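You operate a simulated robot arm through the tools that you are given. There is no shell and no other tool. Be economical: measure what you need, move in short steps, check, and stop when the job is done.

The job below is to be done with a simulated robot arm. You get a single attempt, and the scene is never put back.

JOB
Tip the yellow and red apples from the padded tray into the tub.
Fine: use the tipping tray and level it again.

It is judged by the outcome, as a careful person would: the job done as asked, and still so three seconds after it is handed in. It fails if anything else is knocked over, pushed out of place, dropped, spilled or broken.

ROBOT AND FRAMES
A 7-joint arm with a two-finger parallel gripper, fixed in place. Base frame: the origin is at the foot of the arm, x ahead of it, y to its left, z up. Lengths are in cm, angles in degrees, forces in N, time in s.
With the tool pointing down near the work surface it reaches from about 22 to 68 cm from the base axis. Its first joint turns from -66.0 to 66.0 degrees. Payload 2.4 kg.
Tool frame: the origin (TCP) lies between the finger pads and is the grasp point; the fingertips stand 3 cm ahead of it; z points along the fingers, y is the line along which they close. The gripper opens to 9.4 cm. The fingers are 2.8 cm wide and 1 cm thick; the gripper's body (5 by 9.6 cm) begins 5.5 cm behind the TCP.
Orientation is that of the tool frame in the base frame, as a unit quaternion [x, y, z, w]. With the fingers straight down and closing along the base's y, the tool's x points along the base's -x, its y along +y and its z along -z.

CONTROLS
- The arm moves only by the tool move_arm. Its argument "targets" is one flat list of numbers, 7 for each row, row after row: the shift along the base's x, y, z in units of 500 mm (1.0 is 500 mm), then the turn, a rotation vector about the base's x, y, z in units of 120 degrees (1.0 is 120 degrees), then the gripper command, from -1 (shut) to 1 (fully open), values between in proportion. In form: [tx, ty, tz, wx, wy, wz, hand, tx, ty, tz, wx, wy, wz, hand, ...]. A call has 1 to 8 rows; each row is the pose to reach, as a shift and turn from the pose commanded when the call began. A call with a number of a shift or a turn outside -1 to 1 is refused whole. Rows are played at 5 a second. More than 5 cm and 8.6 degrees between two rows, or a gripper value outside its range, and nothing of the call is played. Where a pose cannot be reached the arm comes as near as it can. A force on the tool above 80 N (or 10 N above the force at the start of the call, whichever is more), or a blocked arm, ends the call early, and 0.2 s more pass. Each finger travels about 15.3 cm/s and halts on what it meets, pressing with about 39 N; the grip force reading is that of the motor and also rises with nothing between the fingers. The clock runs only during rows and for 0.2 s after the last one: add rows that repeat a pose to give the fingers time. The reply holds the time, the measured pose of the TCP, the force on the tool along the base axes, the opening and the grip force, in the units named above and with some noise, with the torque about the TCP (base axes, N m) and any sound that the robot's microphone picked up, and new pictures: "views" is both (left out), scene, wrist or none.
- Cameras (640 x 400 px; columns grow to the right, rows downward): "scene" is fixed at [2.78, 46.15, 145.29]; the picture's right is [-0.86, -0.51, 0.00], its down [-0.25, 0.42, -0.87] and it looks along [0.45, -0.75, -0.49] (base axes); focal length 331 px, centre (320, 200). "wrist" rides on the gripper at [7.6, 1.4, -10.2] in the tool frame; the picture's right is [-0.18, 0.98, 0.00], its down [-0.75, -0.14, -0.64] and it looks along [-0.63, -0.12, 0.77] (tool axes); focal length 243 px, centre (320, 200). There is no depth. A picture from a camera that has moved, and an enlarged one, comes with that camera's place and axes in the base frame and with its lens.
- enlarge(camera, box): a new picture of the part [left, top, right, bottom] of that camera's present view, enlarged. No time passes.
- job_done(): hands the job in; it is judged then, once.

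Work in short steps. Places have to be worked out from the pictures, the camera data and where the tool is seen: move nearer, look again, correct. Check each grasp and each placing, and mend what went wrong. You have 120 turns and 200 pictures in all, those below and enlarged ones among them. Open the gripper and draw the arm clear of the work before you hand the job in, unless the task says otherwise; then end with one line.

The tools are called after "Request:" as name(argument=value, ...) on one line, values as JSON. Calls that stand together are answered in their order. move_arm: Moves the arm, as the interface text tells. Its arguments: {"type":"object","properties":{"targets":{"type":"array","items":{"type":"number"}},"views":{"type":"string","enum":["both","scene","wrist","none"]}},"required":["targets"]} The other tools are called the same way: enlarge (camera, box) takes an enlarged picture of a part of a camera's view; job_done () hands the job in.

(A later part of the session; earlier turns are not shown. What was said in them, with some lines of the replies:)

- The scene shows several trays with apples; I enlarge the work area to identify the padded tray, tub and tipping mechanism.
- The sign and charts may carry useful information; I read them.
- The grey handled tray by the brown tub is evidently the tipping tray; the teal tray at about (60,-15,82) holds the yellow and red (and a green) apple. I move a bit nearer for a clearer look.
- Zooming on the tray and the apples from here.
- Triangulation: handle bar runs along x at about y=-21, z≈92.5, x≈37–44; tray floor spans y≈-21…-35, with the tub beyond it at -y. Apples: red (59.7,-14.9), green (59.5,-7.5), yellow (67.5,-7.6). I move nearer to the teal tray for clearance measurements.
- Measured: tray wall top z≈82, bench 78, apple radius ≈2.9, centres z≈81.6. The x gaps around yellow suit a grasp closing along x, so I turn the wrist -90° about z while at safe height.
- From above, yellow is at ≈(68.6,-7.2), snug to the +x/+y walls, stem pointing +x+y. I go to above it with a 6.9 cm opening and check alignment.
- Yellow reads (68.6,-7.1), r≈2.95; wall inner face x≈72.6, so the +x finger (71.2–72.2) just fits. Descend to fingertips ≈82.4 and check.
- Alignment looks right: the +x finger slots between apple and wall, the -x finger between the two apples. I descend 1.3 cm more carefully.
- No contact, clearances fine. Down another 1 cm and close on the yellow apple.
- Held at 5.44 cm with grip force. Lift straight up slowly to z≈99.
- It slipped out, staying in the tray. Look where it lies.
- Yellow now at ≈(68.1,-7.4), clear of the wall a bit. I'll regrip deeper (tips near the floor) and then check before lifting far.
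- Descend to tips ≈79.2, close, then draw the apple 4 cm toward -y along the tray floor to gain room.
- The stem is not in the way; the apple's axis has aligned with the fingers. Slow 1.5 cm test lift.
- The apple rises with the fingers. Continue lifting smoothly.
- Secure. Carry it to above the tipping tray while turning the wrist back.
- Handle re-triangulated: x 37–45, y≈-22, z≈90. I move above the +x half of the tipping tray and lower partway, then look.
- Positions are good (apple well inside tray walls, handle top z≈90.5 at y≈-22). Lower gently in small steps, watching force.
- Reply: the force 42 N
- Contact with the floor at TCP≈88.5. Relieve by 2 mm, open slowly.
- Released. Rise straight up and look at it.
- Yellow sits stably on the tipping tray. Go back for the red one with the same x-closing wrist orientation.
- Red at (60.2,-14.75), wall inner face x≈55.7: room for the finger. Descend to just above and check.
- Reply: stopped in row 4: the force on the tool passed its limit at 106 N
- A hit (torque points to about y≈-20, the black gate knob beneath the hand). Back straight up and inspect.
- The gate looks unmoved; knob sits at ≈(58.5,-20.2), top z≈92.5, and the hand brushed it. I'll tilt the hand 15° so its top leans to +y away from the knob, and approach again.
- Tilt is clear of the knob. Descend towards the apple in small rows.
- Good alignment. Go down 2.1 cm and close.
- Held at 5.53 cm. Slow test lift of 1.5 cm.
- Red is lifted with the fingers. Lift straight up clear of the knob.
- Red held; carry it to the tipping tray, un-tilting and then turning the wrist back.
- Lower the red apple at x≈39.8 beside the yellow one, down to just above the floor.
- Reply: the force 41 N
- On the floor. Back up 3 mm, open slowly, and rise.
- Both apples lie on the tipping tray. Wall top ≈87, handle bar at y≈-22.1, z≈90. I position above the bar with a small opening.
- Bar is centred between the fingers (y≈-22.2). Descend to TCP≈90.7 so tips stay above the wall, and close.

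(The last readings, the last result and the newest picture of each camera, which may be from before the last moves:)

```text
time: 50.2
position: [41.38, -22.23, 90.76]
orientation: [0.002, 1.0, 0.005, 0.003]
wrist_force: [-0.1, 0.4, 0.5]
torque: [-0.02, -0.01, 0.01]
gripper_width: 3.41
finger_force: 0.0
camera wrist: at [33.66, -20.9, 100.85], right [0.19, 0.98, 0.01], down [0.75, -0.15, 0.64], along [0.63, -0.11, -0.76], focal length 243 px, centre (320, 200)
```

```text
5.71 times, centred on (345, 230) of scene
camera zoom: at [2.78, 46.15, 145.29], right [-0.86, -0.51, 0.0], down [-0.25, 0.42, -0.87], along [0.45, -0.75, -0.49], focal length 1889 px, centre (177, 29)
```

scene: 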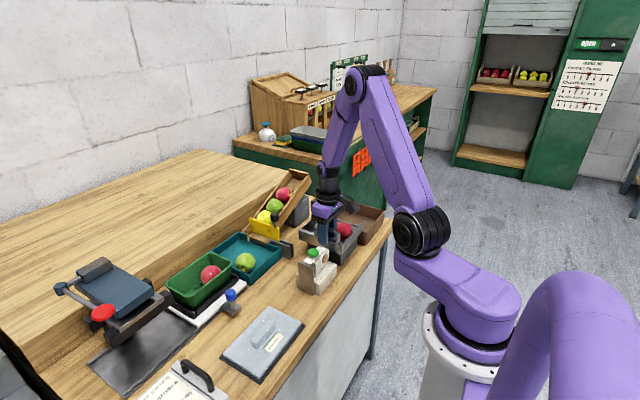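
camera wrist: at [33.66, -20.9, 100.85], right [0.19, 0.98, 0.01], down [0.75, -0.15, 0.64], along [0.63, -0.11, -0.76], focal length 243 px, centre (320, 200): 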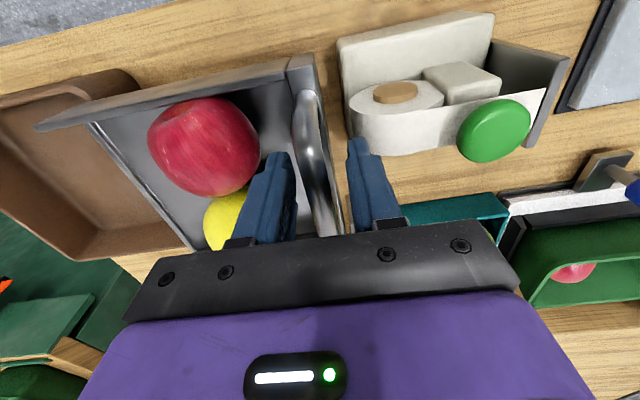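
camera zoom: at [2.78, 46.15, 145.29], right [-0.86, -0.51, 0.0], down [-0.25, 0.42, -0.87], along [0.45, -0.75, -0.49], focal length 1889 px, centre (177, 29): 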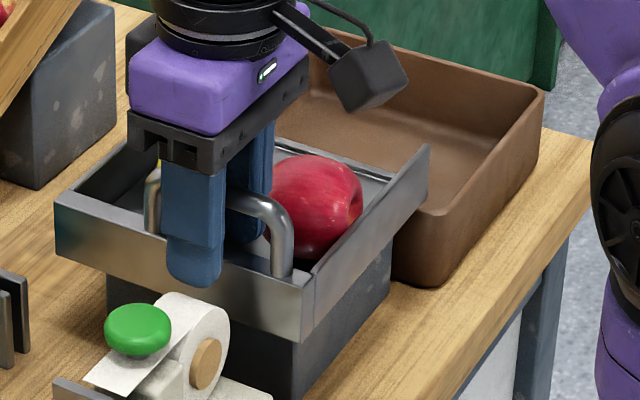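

Close on the bar.

Request:
move_arm(targets=[0, 0, 0, 0, 0, 0, -0.5, 0, 0, 0, 0, 0, 0, -0.65, 0, 0, 0, 0, 0, 0, -0.8, 0, 0, 0, 0, 0, 0, -1, 0, 0, 0, 0, 0, 0, -1])

Request:
enlarge(camera="wrist", box=[200, 20, 460, 240])

Request:
enlarge(camera="scene", box=[300, 195, 390, 265])

```text
time: 51.4
position: [41.33, -22.15, 90.79]
orientation: [0.002, 1.0, 0.005, 0.002]
wrist_force: [0.8, 3.8, 0.3]
torque: [-0.02, 0.12, 0.21]
gripper_width: 1.62
finger_force: 44.9
camera wrist: at [33.66, -20.86, 100.87], right [0.19, 0.98, 0.01], down [0.75, -0.15, 0.64], along [0.63, -0.11, -0.76], focal length 243 px, centre (320, 200)
```

scene: 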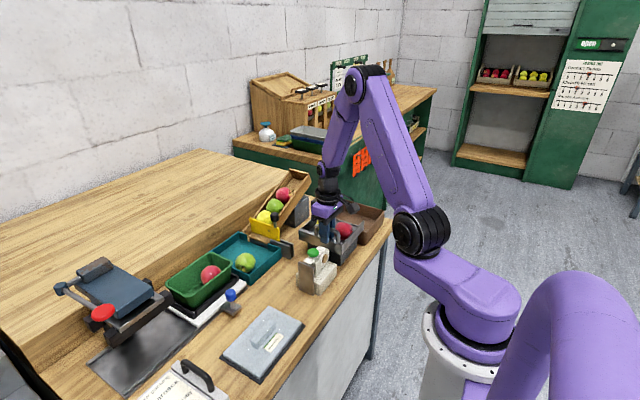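
wrist: 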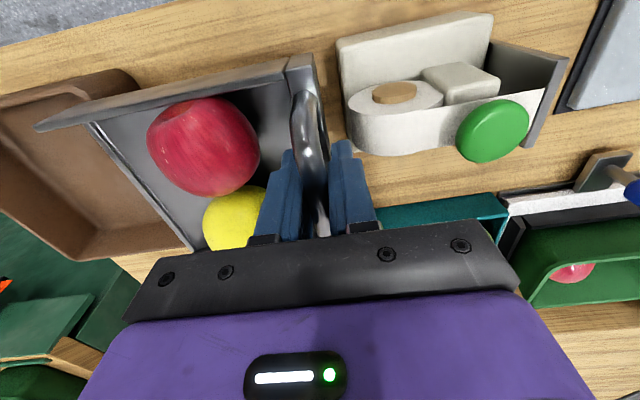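

```text
1.82 times, centred on (330, 130) of wrist
camera zoom: at [33.66, -20.86, 100.87], right [0.19, 0.98, 0.01], down [0.75, -0.15, 0.64], along [0.63, -0.11, -0.76], focal length 441 px, centre (302, 327)
```

zoom: 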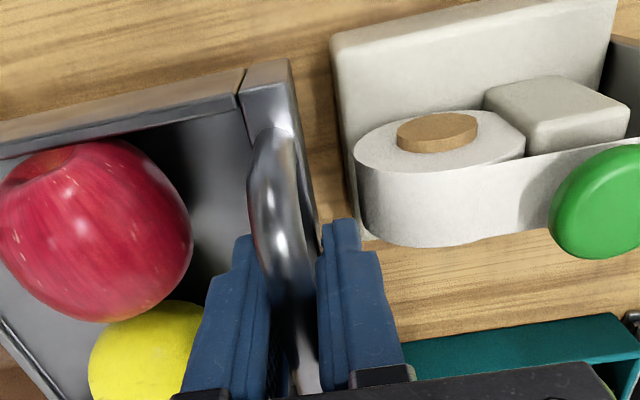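

```text
5.71 times, centred on (345, 230) of scene
camera zoom: at [2.78, 46.16, 145.29], right [-0.86, -0.51, 0.0], down [-0.25, 0.42, -0.87], along [0.45, -0.75, -0.49], focal length 1889 px, centre (177, 29)
```

zoom: 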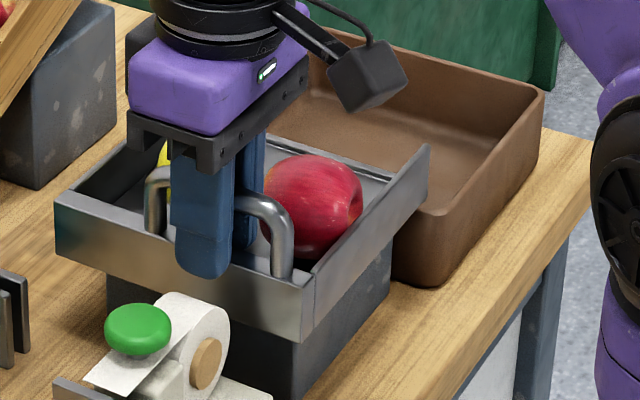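

Handle held (1.62 cm). Begin tipping by 8° about an assumed hinge near (y=-34.5, z=84.5), watching forces to refine it.

Request:
move_arm(targets=[0, -0.0047, 0.0085, 0.0167, 0, 0, -1, 0, -0.0094, 0.0169, 0.0333, 0, 0, -1, 0, -0.0146, 0.0251, 0.05, 0, 0, -1, 0, -0.02, 0.0332, 0.0667, 0, 0, -1, 0, -0.02, 0.0332, 0.0667, 0, 0, -1])

Request:
enlarge(camera="scene", box=[290, 185, 390, 265])

```text
time: 52.6
position: [41.31, -22.95, 92.45]
orientation: [0.001, 0.997, 0.076, 0.002]
wrist_force: [4.5, 25.2, 12.6]
torque: [-0.3, 0.07, 0.14]
gripper_width: 1.59
finger_force: 45.0
camera wrist: at [33.67, -23.14, 102.7], right [0.19, 0.97, 0.15], down [0.75, -0.24, 0.62], along [0.63, 0.0, -0.77], focal length 243 px, centre (320, 200)
```

scene: 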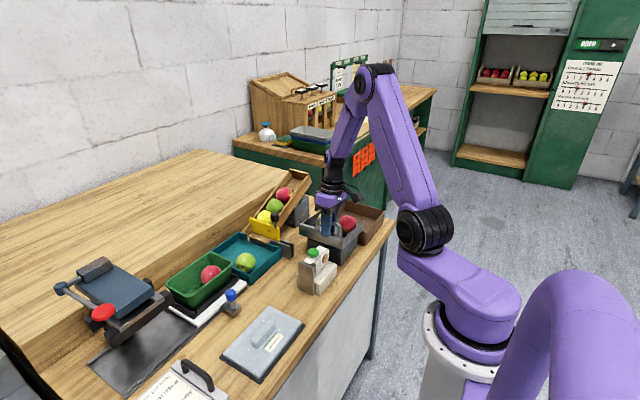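
wrist: 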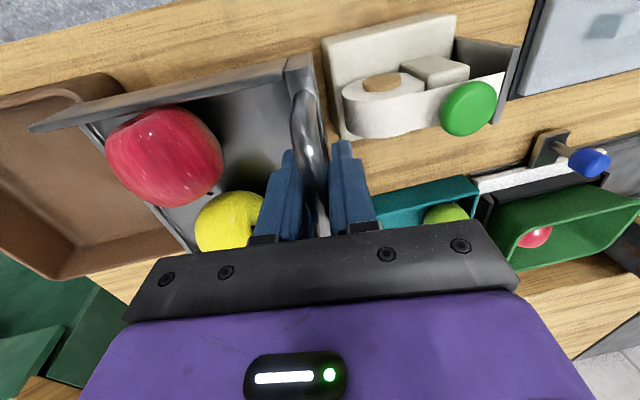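

```text
5.00 times, centred on (340, 225) of scene
camera zoom: at [2.77, 46.23, 145.26], right [-0.86, -0.51, 0.0], down [-0.25, 0.42, -0.87], along [0.45, -0.75, -0.49], focal length 1653 px, centre (220, 75)
```

zoom: 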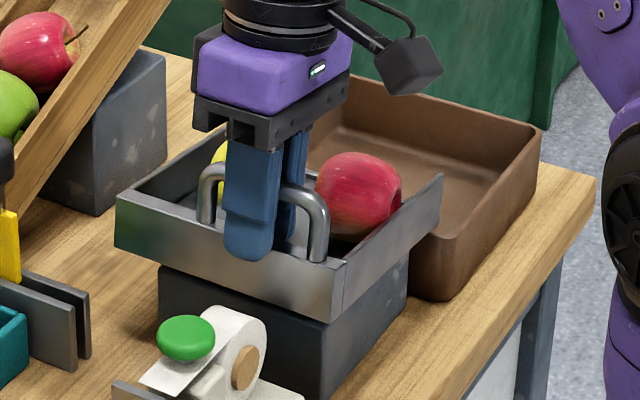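

The tray tips fine; forces were radial, so the hinge is nearer (y≈-34.5, z≈85.8). Continue to 20° along the corrected arc.

Request:
move_arm(targets=[0, -0.003, 0.0082, 0.0167, 0, 0, -1, 0, -0.0062, 0.0162, 0.0333, 0, 0, -1, 0, -0.0115, 0.0238, 0.05, 0, 0, -1, 0, -0.0172, 0.0312, 0.0667, 0, 0, -1, 0, -0.023, 0.0384, 0.0833, 0, 0, -1, 0, -0.029, 0.0454, 0.1, 0, 0, -1])

Request:
enlarge(camera="scene", box=[290, 185, 390, 265])

```text
time: 54.0
position: [41.37, -24.56, 94.8]
orientation: [0.002, 0.984, 0.179, 0.003]
wrist_force: [2.1, 17.3, 26.3]
torque: [-1.69, 0.53, 0.36]
gripper_width: 1.64
finger_force: 44.9
camera wrist: at [33.65, -26.82, 104.8], right [0.19, 0.92, 0.35], down [0.75, -0.36, 0.56], along [0.64, 0.16, -0.76], focal length 243 px, centre (320, 200)
```

scene: 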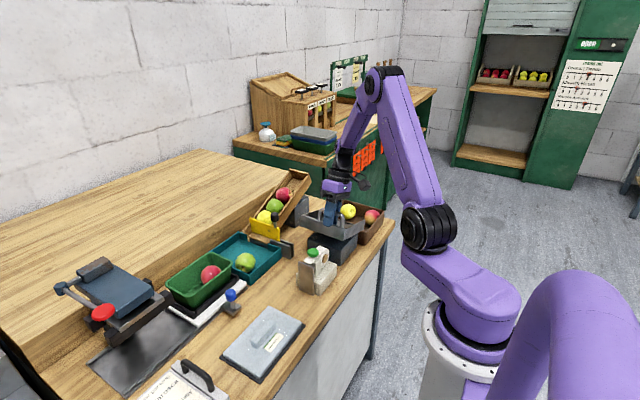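
wrist: 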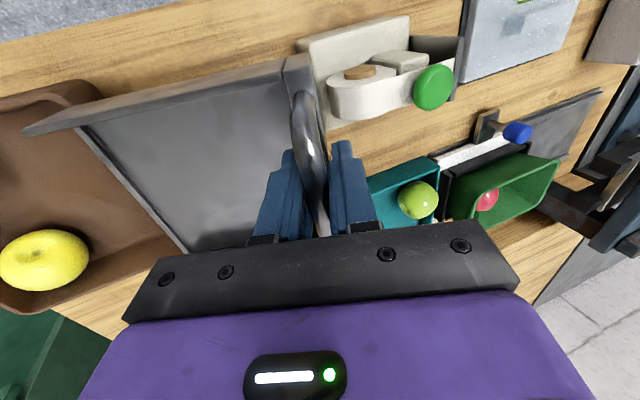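

```text
5.00 times, centred on (340, 225) of scene
camera zoom: at [2.75, 46.22, 145.27], right [-0.86, -0.51, 0.0], down [-0.25, 0.42, -0.87], along [0.45, -0.75, -0.49], focal length 1653 px, centre (220, 75)
```

zoom: 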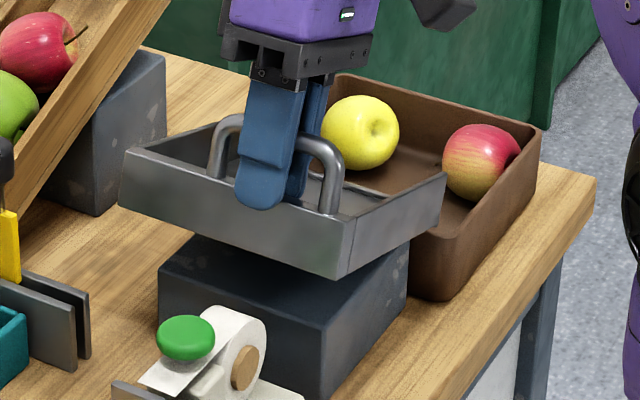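

Both apples are in the tub. Now level the tray again along the reverse arc.

Request:
move_arm(targets=[0, 0.0118, -0.0142, -0.0333, 0, 0, -1, 0, 0.0228, -0.0292, -0.0667, 0, 0, -1, 0, 0.0326, -0.045, -0.1, 0, 0, -1, 0, 0.037, -0.053, -0.1167, 0, 0, -1, 0, 0.0414, -0.0614, -0.1333, 0, 0, -1, 0, 0.0452, -0.07, -0.15, 0, 0, -1, 0, 0.049, -0.0786, -0.1667, 0, 0, -1, 0, 0.049, -0.0786, -0.1667, 0, 0, -1])

Request:
enlarge(camera="scene", box=[290, 185, 390, 265])

```text
time: 55.8
position: [41.36, -22.17, 90.82]
orientation: [0.003, 1.0, 0.004, 0.004]
wrist_force: [10.5, 8.1, 2.7]
torque: [-0.12, 0.36, 0.25]
gripper_width: 1.63
finger_force: 45.1
camera wrist: at [33.65, -20.87, 100.9], right [0.19, 0.98, 0.01], down [0.75, -0.15, 0.65], along [0.64, -0.11, -0.76], focal length 243 px, centre (320, 200)
```

scene: 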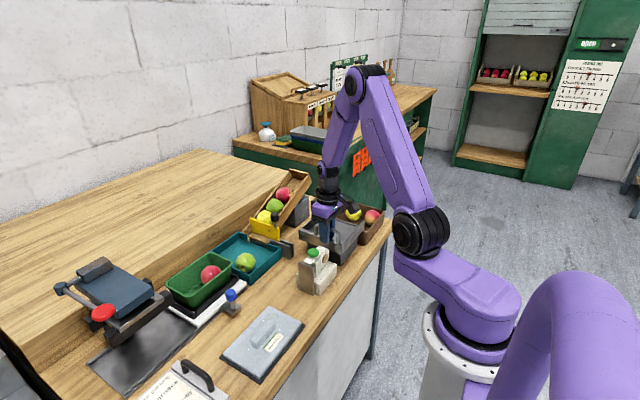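
wrist: 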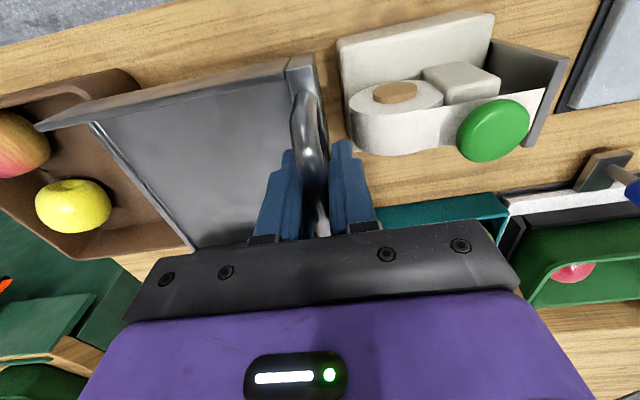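

```text
5.00 times, centred on (340, 225) of scene
camera zoom: at [2.8, 46.17, 145.28], right [-0.86, -0.51, 0.0], down [-0.25, 0.42, -0.87], along [0.45, -0.75, -0.49], focal length 1653 px, centre (220, 75)
```

zoom: 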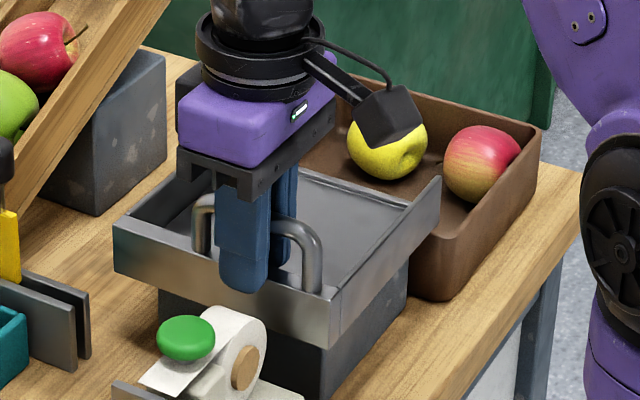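

Tray is level again. Open slowly and draw the arm up and clear.

Request:
move_arm(targets=[0, 0, 0, 0, 0, 0, -0.55, 0, 0, 0, 0, 0, 0, -0.35, 0, 0, 0, 0, 0, 0, -0.3, 0, 0, 0.03, 0, 0, 0, -0.3, 0, 0, 0.09, 0, 0, 0, -0.3, -0.02, 0.02, 0.17, 0, 0, 0, -0.3, -0.06, 0.05, 0.25, 0, 0, 0, 0, -0.12, 0.06, 0.32, 0, 0, 0, 0.5])

Request:
enlarge(camera="scene", box=[290, 185, 390, 265])

Request:
enlarge(camera="scene", box=[150, 165, 330, 325])

```text
time: 57.6
position: [35.38, -19.19, 106.72]
orientation: [0.002, 1.0, 0.004, 0.002]
wrist_force: [-0.2, -0.1, -0.6]
torque: [-0.03, 0.01, -0.03]
gripper_width: 7.05
finger_force: 0.0
camera wrist: at [27.67, -17.78, 116.94], right [0.19, 0.98, 0.01], down [0.75, -0.15, 0.64], along [0.63, -0.11, -0.76], focal length 243 px, centre (320, 200)
```

scene: 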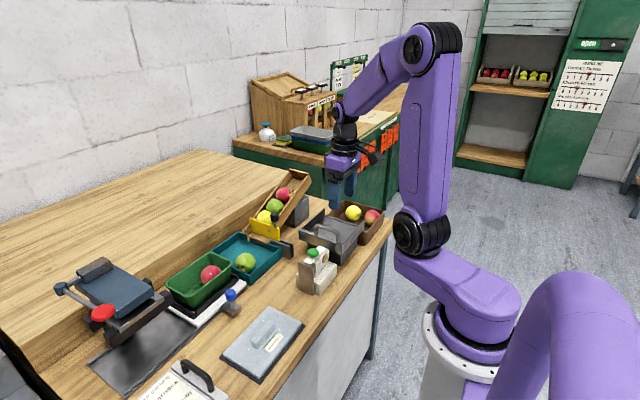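
wrist: 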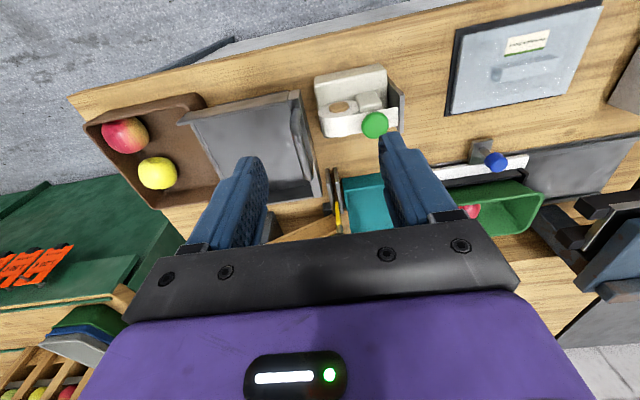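

```text
5.00 times, centred on (340, 225) of scene
camera zoom: at [2.78, 46.15, 145.29], right [-0.86, -0.51, 0.0], down [-0.25, 0.42, -0.87], along [0.45, -0.75, -0.49], focal length 1653 px, centre (220, 75)
```

zoom: 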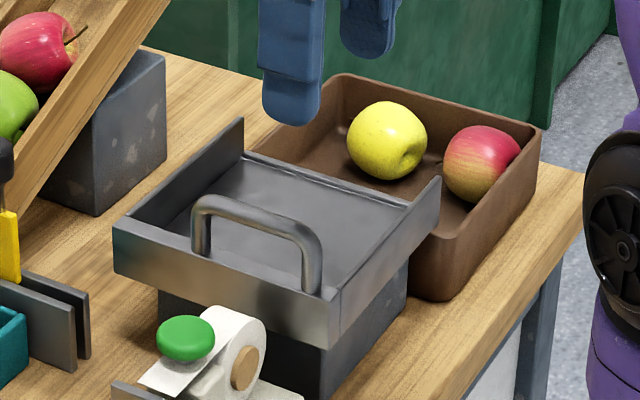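

```text
2.50 times, centred on (240, 245) of scene
camera zoom: at [2.78, 46.15, 145.29], right [-0.86, -0.51, 0.0], down [-0.25, 0.42, -0.87], along [0.45, -0.75, -0.49], focal length 826 px, centre (520, 88)
```

zoom: 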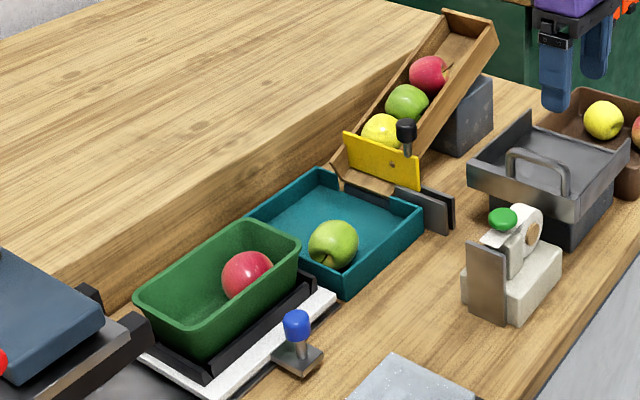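

Yellow and red are in the tub, the tray is level, the green apple and everything else are in place, and the arm is clear. Handing in.

Request:
job_done()

```text
The job is handed in.
```

The yellow and red apples from the padded tray are in the tub, and the tipping tray is level again. The green apple is still in its tray. The hand bumped the black knob on the chute gate once, but the gate doesn't look to have moved.
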